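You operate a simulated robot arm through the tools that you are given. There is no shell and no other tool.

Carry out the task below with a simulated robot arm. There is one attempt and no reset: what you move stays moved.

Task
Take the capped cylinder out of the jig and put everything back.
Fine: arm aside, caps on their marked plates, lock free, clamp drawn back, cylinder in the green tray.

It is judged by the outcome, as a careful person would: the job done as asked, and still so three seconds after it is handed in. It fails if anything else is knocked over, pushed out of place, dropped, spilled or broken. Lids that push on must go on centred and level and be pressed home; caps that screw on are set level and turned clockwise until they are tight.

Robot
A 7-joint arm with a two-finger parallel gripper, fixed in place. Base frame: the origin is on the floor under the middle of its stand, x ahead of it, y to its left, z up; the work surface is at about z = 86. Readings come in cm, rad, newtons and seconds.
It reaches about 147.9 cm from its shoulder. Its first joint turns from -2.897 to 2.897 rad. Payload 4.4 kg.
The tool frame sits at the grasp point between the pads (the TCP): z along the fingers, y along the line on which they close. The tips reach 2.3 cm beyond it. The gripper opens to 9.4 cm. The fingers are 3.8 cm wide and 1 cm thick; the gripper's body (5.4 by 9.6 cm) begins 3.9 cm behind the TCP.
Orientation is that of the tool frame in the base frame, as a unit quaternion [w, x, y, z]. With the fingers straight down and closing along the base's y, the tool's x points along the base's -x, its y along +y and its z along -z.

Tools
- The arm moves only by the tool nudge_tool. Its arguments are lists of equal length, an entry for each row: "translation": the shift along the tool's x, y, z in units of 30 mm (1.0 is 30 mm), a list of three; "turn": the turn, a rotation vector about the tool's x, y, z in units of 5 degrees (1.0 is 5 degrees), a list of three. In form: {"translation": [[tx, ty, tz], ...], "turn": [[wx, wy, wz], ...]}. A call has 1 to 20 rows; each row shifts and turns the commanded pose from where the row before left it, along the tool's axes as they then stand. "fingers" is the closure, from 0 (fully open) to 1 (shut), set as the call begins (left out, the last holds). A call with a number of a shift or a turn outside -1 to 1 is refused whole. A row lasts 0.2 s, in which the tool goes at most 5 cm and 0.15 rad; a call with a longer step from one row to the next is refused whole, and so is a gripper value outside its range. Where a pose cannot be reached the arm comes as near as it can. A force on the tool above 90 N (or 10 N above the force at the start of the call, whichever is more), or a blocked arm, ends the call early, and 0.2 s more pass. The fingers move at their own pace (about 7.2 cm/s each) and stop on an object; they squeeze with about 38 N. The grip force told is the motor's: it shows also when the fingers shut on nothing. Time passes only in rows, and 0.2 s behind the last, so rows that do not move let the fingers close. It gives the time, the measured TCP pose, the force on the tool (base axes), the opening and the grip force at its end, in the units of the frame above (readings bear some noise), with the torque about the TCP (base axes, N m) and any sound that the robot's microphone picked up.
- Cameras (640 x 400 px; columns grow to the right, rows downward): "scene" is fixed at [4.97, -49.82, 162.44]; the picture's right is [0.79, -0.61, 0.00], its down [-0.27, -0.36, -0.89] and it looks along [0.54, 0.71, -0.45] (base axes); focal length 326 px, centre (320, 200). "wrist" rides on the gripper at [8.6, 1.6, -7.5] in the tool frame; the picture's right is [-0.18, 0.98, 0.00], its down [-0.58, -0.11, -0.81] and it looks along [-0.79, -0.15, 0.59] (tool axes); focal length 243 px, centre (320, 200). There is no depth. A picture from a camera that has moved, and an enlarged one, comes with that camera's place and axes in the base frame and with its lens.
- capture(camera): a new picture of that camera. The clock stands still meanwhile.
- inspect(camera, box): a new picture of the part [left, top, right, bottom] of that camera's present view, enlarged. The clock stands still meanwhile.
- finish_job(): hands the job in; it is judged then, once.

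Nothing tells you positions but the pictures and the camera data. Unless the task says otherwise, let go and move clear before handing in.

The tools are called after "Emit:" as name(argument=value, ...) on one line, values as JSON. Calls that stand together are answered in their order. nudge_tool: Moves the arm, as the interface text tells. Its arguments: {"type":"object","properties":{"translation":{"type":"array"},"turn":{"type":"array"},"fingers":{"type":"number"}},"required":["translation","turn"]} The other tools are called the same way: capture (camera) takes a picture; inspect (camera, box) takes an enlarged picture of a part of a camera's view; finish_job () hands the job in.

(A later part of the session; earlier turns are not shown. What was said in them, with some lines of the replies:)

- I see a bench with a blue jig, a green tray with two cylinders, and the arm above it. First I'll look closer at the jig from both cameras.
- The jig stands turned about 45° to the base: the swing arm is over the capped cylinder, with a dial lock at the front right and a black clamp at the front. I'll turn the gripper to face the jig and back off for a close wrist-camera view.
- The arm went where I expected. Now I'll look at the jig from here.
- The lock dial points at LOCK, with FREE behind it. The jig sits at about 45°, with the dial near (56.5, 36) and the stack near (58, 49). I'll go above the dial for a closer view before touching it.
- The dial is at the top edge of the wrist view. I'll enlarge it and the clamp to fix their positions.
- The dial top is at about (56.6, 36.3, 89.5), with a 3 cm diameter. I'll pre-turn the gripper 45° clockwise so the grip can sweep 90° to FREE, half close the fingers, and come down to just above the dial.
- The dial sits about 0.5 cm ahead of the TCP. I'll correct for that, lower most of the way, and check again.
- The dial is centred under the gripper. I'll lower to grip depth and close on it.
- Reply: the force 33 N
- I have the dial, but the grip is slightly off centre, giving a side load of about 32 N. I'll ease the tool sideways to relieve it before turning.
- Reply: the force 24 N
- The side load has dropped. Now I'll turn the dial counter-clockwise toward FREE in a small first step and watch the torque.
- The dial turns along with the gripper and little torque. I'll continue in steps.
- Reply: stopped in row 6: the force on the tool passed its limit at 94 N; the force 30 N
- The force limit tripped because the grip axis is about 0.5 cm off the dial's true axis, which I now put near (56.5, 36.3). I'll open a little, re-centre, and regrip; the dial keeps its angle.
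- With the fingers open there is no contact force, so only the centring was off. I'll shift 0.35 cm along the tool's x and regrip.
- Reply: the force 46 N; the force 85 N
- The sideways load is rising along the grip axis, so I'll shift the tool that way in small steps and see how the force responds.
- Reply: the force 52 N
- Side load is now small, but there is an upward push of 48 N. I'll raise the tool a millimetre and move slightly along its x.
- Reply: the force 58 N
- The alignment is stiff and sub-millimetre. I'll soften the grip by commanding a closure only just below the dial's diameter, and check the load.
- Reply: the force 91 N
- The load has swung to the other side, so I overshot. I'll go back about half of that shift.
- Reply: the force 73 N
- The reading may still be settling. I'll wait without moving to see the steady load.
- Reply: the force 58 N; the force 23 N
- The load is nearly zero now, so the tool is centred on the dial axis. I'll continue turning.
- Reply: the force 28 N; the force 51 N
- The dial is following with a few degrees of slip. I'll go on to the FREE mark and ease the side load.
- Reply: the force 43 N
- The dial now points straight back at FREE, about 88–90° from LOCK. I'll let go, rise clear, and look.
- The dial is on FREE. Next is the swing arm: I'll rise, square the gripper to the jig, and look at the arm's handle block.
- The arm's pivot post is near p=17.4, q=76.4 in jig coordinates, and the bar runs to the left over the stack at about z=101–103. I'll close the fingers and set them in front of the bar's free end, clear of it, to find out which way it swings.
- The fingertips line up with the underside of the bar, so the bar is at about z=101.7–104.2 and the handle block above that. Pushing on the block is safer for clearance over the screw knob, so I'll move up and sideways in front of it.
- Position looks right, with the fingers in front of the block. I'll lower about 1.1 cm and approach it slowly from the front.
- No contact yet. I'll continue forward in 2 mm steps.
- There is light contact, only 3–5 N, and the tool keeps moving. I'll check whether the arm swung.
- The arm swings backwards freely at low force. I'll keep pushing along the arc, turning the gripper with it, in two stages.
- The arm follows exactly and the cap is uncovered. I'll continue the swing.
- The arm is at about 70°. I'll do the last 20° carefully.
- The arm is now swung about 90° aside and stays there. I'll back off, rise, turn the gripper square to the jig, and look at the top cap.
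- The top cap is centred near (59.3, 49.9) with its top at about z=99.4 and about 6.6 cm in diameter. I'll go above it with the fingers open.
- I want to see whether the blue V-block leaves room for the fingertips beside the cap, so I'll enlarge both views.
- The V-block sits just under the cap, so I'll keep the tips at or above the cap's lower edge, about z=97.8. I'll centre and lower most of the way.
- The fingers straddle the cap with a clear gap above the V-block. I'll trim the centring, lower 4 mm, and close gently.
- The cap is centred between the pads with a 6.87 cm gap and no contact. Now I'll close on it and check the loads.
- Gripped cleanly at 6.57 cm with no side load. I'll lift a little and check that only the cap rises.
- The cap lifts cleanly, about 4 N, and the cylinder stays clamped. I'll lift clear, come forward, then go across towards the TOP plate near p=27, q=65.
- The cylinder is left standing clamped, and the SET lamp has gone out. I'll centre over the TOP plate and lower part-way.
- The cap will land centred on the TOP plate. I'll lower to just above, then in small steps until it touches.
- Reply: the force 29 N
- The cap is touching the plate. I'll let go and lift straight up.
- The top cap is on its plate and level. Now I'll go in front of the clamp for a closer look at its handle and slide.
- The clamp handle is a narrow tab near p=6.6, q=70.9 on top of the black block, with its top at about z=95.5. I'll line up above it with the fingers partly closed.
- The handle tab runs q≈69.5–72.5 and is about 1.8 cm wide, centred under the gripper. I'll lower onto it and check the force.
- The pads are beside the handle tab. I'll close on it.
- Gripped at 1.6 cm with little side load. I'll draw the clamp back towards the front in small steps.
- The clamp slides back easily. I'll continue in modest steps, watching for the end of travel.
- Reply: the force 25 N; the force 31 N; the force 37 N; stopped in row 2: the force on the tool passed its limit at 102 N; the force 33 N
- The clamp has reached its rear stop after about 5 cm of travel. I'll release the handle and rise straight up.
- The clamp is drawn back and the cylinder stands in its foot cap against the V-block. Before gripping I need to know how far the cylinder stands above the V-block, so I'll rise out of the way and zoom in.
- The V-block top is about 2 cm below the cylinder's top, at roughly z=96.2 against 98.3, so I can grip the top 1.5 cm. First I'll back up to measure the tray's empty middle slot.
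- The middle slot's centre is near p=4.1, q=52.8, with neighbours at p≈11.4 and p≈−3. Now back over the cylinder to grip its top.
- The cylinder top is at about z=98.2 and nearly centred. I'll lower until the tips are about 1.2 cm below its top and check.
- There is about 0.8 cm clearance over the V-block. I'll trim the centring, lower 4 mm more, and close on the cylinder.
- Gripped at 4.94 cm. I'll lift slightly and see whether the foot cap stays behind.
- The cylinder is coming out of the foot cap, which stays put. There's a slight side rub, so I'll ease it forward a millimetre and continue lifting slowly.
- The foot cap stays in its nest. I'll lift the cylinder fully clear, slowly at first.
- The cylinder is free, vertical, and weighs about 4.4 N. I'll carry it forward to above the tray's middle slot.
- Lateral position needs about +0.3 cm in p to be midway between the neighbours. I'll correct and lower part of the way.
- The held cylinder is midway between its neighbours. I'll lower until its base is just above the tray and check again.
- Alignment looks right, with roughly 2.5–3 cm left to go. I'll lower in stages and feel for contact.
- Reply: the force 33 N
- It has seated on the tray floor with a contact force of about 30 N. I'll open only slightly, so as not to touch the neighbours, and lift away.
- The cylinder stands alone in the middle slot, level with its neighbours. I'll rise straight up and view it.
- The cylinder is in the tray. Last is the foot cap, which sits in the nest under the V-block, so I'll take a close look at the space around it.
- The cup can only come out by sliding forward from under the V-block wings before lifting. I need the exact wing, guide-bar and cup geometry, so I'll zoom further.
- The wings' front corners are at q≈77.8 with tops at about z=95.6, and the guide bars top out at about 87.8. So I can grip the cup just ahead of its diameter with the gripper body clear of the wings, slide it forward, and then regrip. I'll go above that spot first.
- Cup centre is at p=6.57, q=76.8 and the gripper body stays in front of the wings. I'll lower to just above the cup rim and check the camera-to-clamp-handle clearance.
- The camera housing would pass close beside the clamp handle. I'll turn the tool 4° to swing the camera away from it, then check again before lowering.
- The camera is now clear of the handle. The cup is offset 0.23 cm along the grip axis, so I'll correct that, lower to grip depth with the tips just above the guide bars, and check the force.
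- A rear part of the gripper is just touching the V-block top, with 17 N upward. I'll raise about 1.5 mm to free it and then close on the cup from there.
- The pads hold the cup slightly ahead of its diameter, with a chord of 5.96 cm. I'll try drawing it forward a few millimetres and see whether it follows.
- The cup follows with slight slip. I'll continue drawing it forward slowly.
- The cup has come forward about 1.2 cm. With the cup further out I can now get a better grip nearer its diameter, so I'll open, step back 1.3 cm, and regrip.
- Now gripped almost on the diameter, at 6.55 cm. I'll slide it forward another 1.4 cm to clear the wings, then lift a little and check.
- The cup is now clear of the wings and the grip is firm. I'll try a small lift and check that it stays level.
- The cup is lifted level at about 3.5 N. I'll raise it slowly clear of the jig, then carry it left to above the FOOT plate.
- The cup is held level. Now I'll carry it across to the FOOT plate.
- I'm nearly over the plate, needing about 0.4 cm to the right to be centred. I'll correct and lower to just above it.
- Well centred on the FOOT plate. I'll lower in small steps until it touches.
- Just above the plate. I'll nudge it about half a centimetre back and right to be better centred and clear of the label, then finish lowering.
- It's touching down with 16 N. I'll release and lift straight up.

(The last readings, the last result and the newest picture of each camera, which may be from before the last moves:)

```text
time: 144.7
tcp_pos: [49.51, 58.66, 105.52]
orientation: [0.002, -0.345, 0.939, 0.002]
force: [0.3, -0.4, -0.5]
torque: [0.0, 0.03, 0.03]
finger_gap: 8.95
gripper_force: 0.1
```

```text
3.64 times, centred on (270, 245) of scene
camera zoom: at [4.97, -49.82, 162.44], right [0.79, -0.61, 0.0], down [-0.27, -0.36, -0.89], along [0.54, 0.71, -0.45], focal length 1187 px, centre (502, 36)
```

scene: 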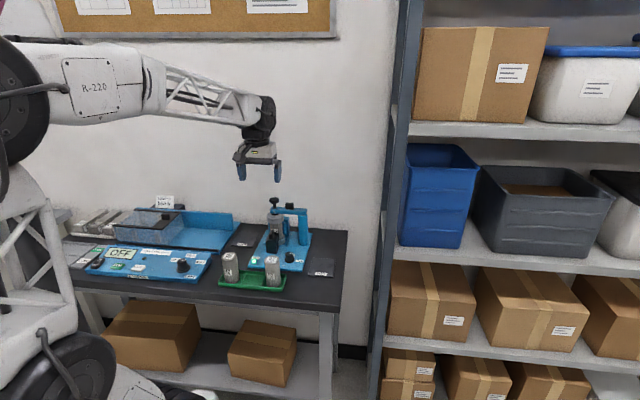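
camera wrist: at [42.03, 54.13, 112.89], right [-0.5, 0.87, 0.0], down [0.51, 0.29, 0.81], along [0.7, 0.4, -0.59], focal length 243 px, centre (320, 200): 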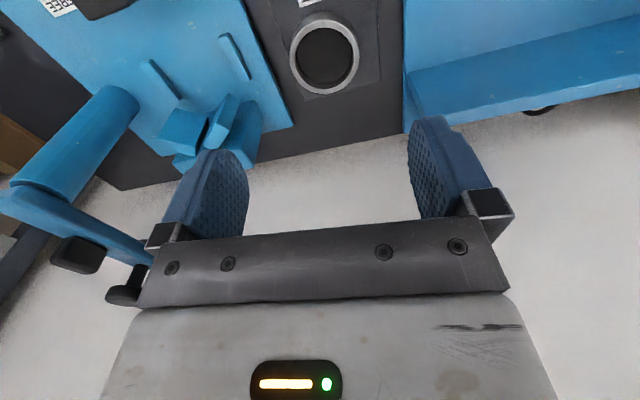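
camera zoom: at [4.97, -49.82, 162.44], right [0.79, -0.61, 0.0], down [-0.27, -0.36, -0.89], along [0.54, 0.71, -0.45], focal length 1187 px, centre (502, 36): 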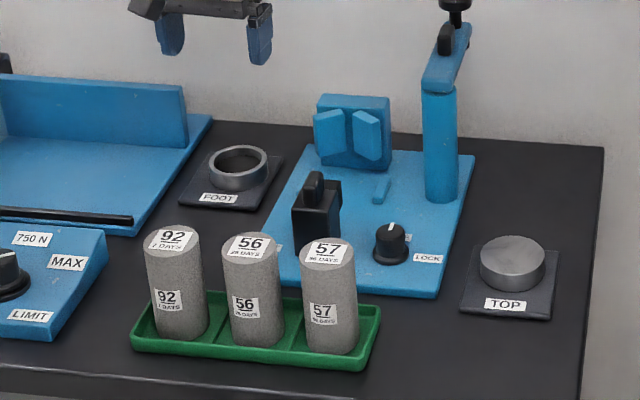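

Everything appears in place. I'll move the arm clear and check each item closely before handing in.

Emit:
nudge_tool(translation=[[0, 0, -1], [0, 0, -1], [0.5, 0, -1], [1, 0, -1], [1, 0, -0.8], [1, 0, 0], [1, 0, 0], [0, 0, 0]], turn=[[0, 0, 0], [0, 0, 0], [0, 0, 0], [0, 0, 0], [0, 0, 0], [0, 0, 0], [0, 0, 0], [0, 0, 0]])

Emit:
capture(camera="wrist")

Emit:
inspect(camera="scene", box=[240, 190, 340, 270])

Emit:
inspect(camera="scene", box=[205, 215, 295, 300])

Emit:
inspect(camera="wrist", box=[200, 0, 460, 200])

```text
time: 146.5
tcp_pos: [39.11, 49.93, 119.43]
orientation: [0.002, -0.346, 0.938, 0.001]
force: [0.7, 1.0, 0.2]
torque: [-0.01, 0.01, 0.0]
finger_gap: 8.92
gripper_force: 0.0
```

```text
taken
camera wrist: at [31.66, 45.43, 126.86], right [-0.5, 0.87, 0.0], down [0.51, 0.29, 0.81], along [0.7, 0.4, -0.59], focal length 243 px, centre (320, 200)
```

wrist: 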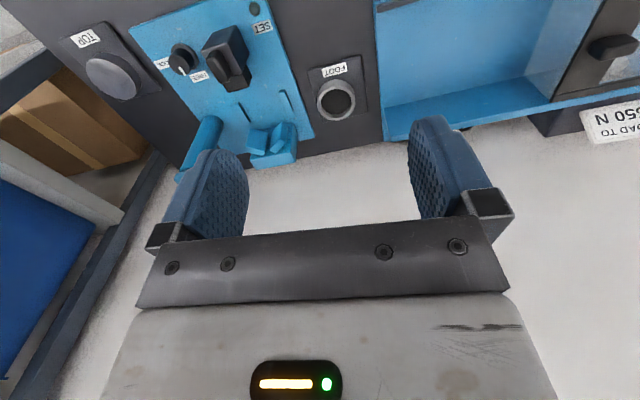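

```text
5.00 times, centred on (290, 230) of scene
camera zoom: at [4.97, -49.82, 162.44], right [0.79, -0.61, 0.0], down [-0.27, -0.36, -0.89], along [0.54, 0.71, -0.45], focal length 1633 px, centre (470, 50)
```

zoom: 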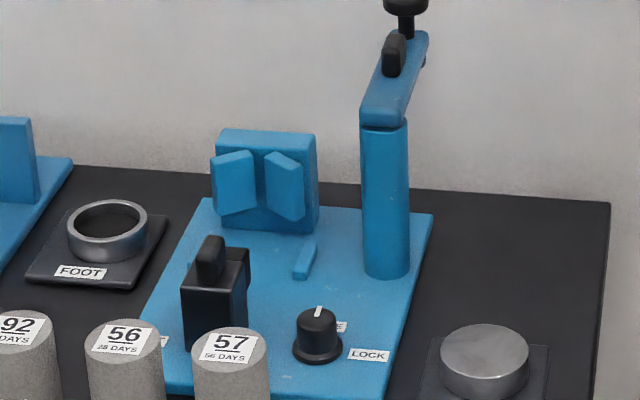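

```text
4.71 times, centred on (250, 258) of scene
camera zoom: at [4.97, -49.82, 162.44], right [0.79, -0.61, 0.0], down [-0.27, -0.36, -0.89], along [0.54, 0.71, -0.45], focal length 1537 px, centre (649, -71)
```

zoom: 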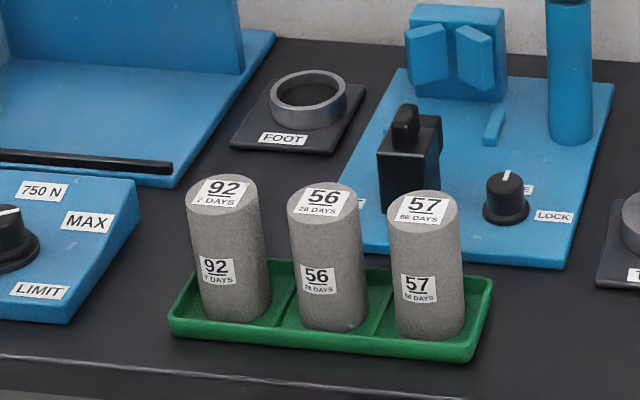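

```text
2.00 times, centred on (330, 100) of wrist
camera zoom: at [31.66, 45.43, 126.86], right [-0.5, 0.87, 0.0], down [0.51, 0.29, 0.81], along [0.7, 0.4, -0.59], focal length 485 px, centre (300, 400)
```

zoom: 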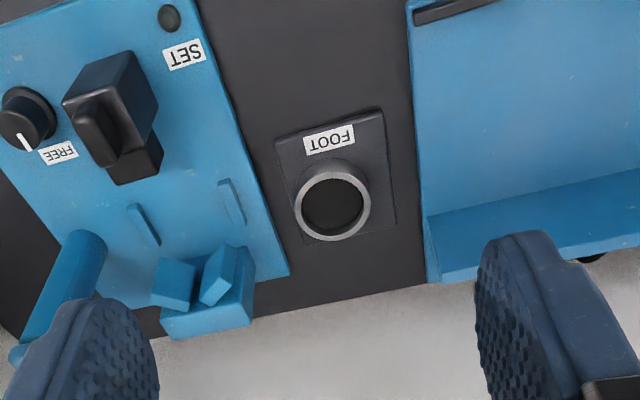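

All items are where they should be. I'll check the dial pointer and the two caps at higher zoom.

Emit:
inspect(camera="scene", box=[282, 242, 312, 266])

Emit:
inspect(camera="scene", box=[238, 222, 280, 252])

Emit:
inspect(camera="scene", box=[318, 245, 360, 280])

Emit:
inspect(camera="wrist", box=[150, 30, 230, 90])

```text
16.00 times, centred on (297, 254) of scene
camera zoom: at [4.97, -49.82, 162.44], right [0.79, -0.61, 0.0], down [-0.27, -0.36, -0.89], along [0.54, 0.71, -0.45], focal length 5225 px, centre (688, -664)
```

zoom: 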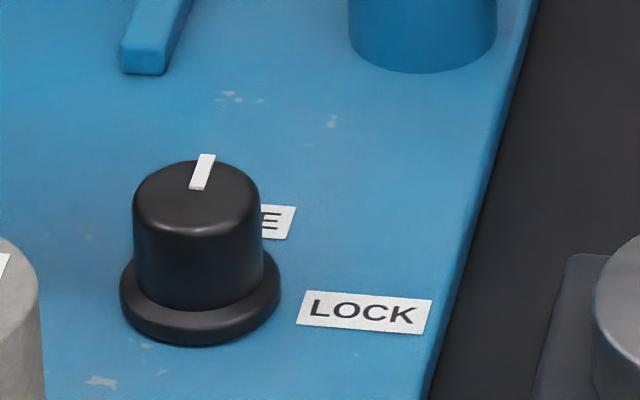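

```text
13.33 times, centred on (259, 237) of scene
camera zoom: at [4.97, -49.82, 162.44], right [0.79, -0.61, 0.0], down [-0.27, -0.36, -0.89], along [0.54, 0.71, -0.45], focal length 4354 px, centre (1133, -293)
```

zoom: 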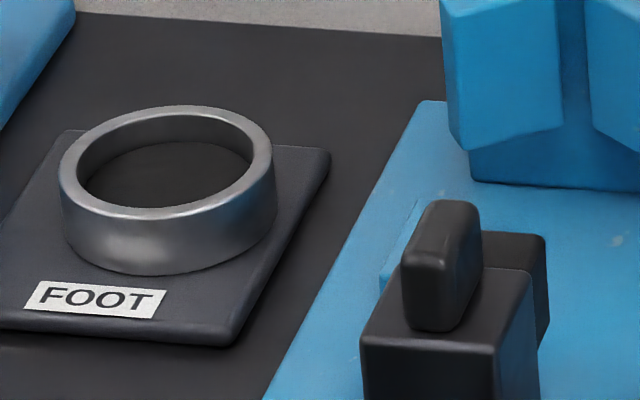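

```text
11.43 times, centred on (339, 262) of scene
camera zoom: at [4.97, -49.82, 162.44], right [0.79, -0.61, 0.0], down [-0.27, -0.36, -0.89], along [0.54, 0.71, -0.45], focal length 3732 px, centre (103, -514)
```

zoom: 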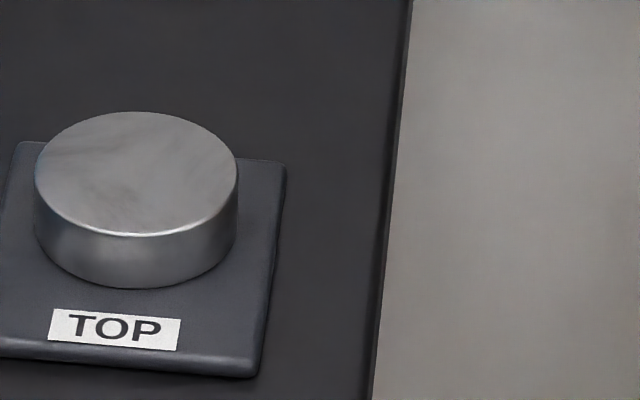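

```text
6.67 times, centred on (190, 60) of wrist
camera zoom: at [31.66, 45.43, 126.86], right [-0.5, 0.87, 0.0], down [0.51, 0.29, 0.81], along [0.7, 0.4, -0.59], focal length 1618 px, centre (1187, 1133)
```

zoom: 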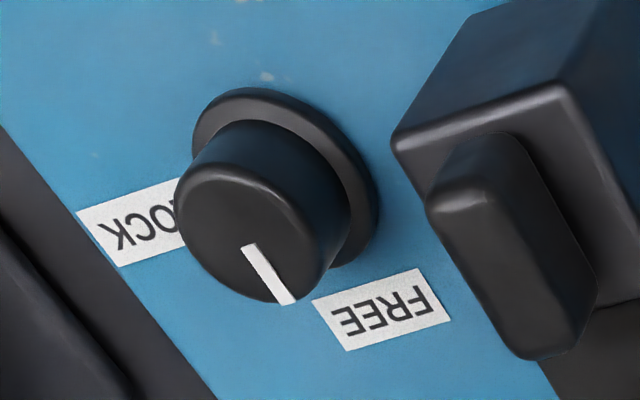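

Everything checks out:
- The lock dial points to FREE.
- The swing arm is about 90° aside.
- The clamp is drawn back to its stop.
- The top cap is on the TOP plate and the foot cap is on the FOOT plate, both level.
- Cylinder 56 stands in the middle slot of the green tray.

The gripper is empty and clear, so I'm handing in.

Emit:
finish_job()

```text
The job is handed in.
```

The cylinder is out of the jig and everything is put back, and I have handed the job in. I don't have the judge's result. My last pictures showed:

- **Lock:** the dial points to FREE, about 2° short of exact, and both the arm and the clamp moved freely.
- **Arm:** it is swung about 90° back from the nest and stayed where I left it.
- **Clamp:** it is drawn back to the end of its travel, about 5 cm.
- **Cylinder:** number 56 stands upright in the middle slot of the green tray, between 92 and 57.
- **Caps:** each sits level on its marked plate. The foot cap is up to about 1 cm off the plate's centre but fully on it.

Three contacts along the way were harder than intended. The force limit stopped me once while turning the dial, because my grip was off its axis, and once when the clamp reached its stop. The gripper also pressed on the V-block with about 17 N before I raised it. I saw nothing out of place or damaged afterwards.
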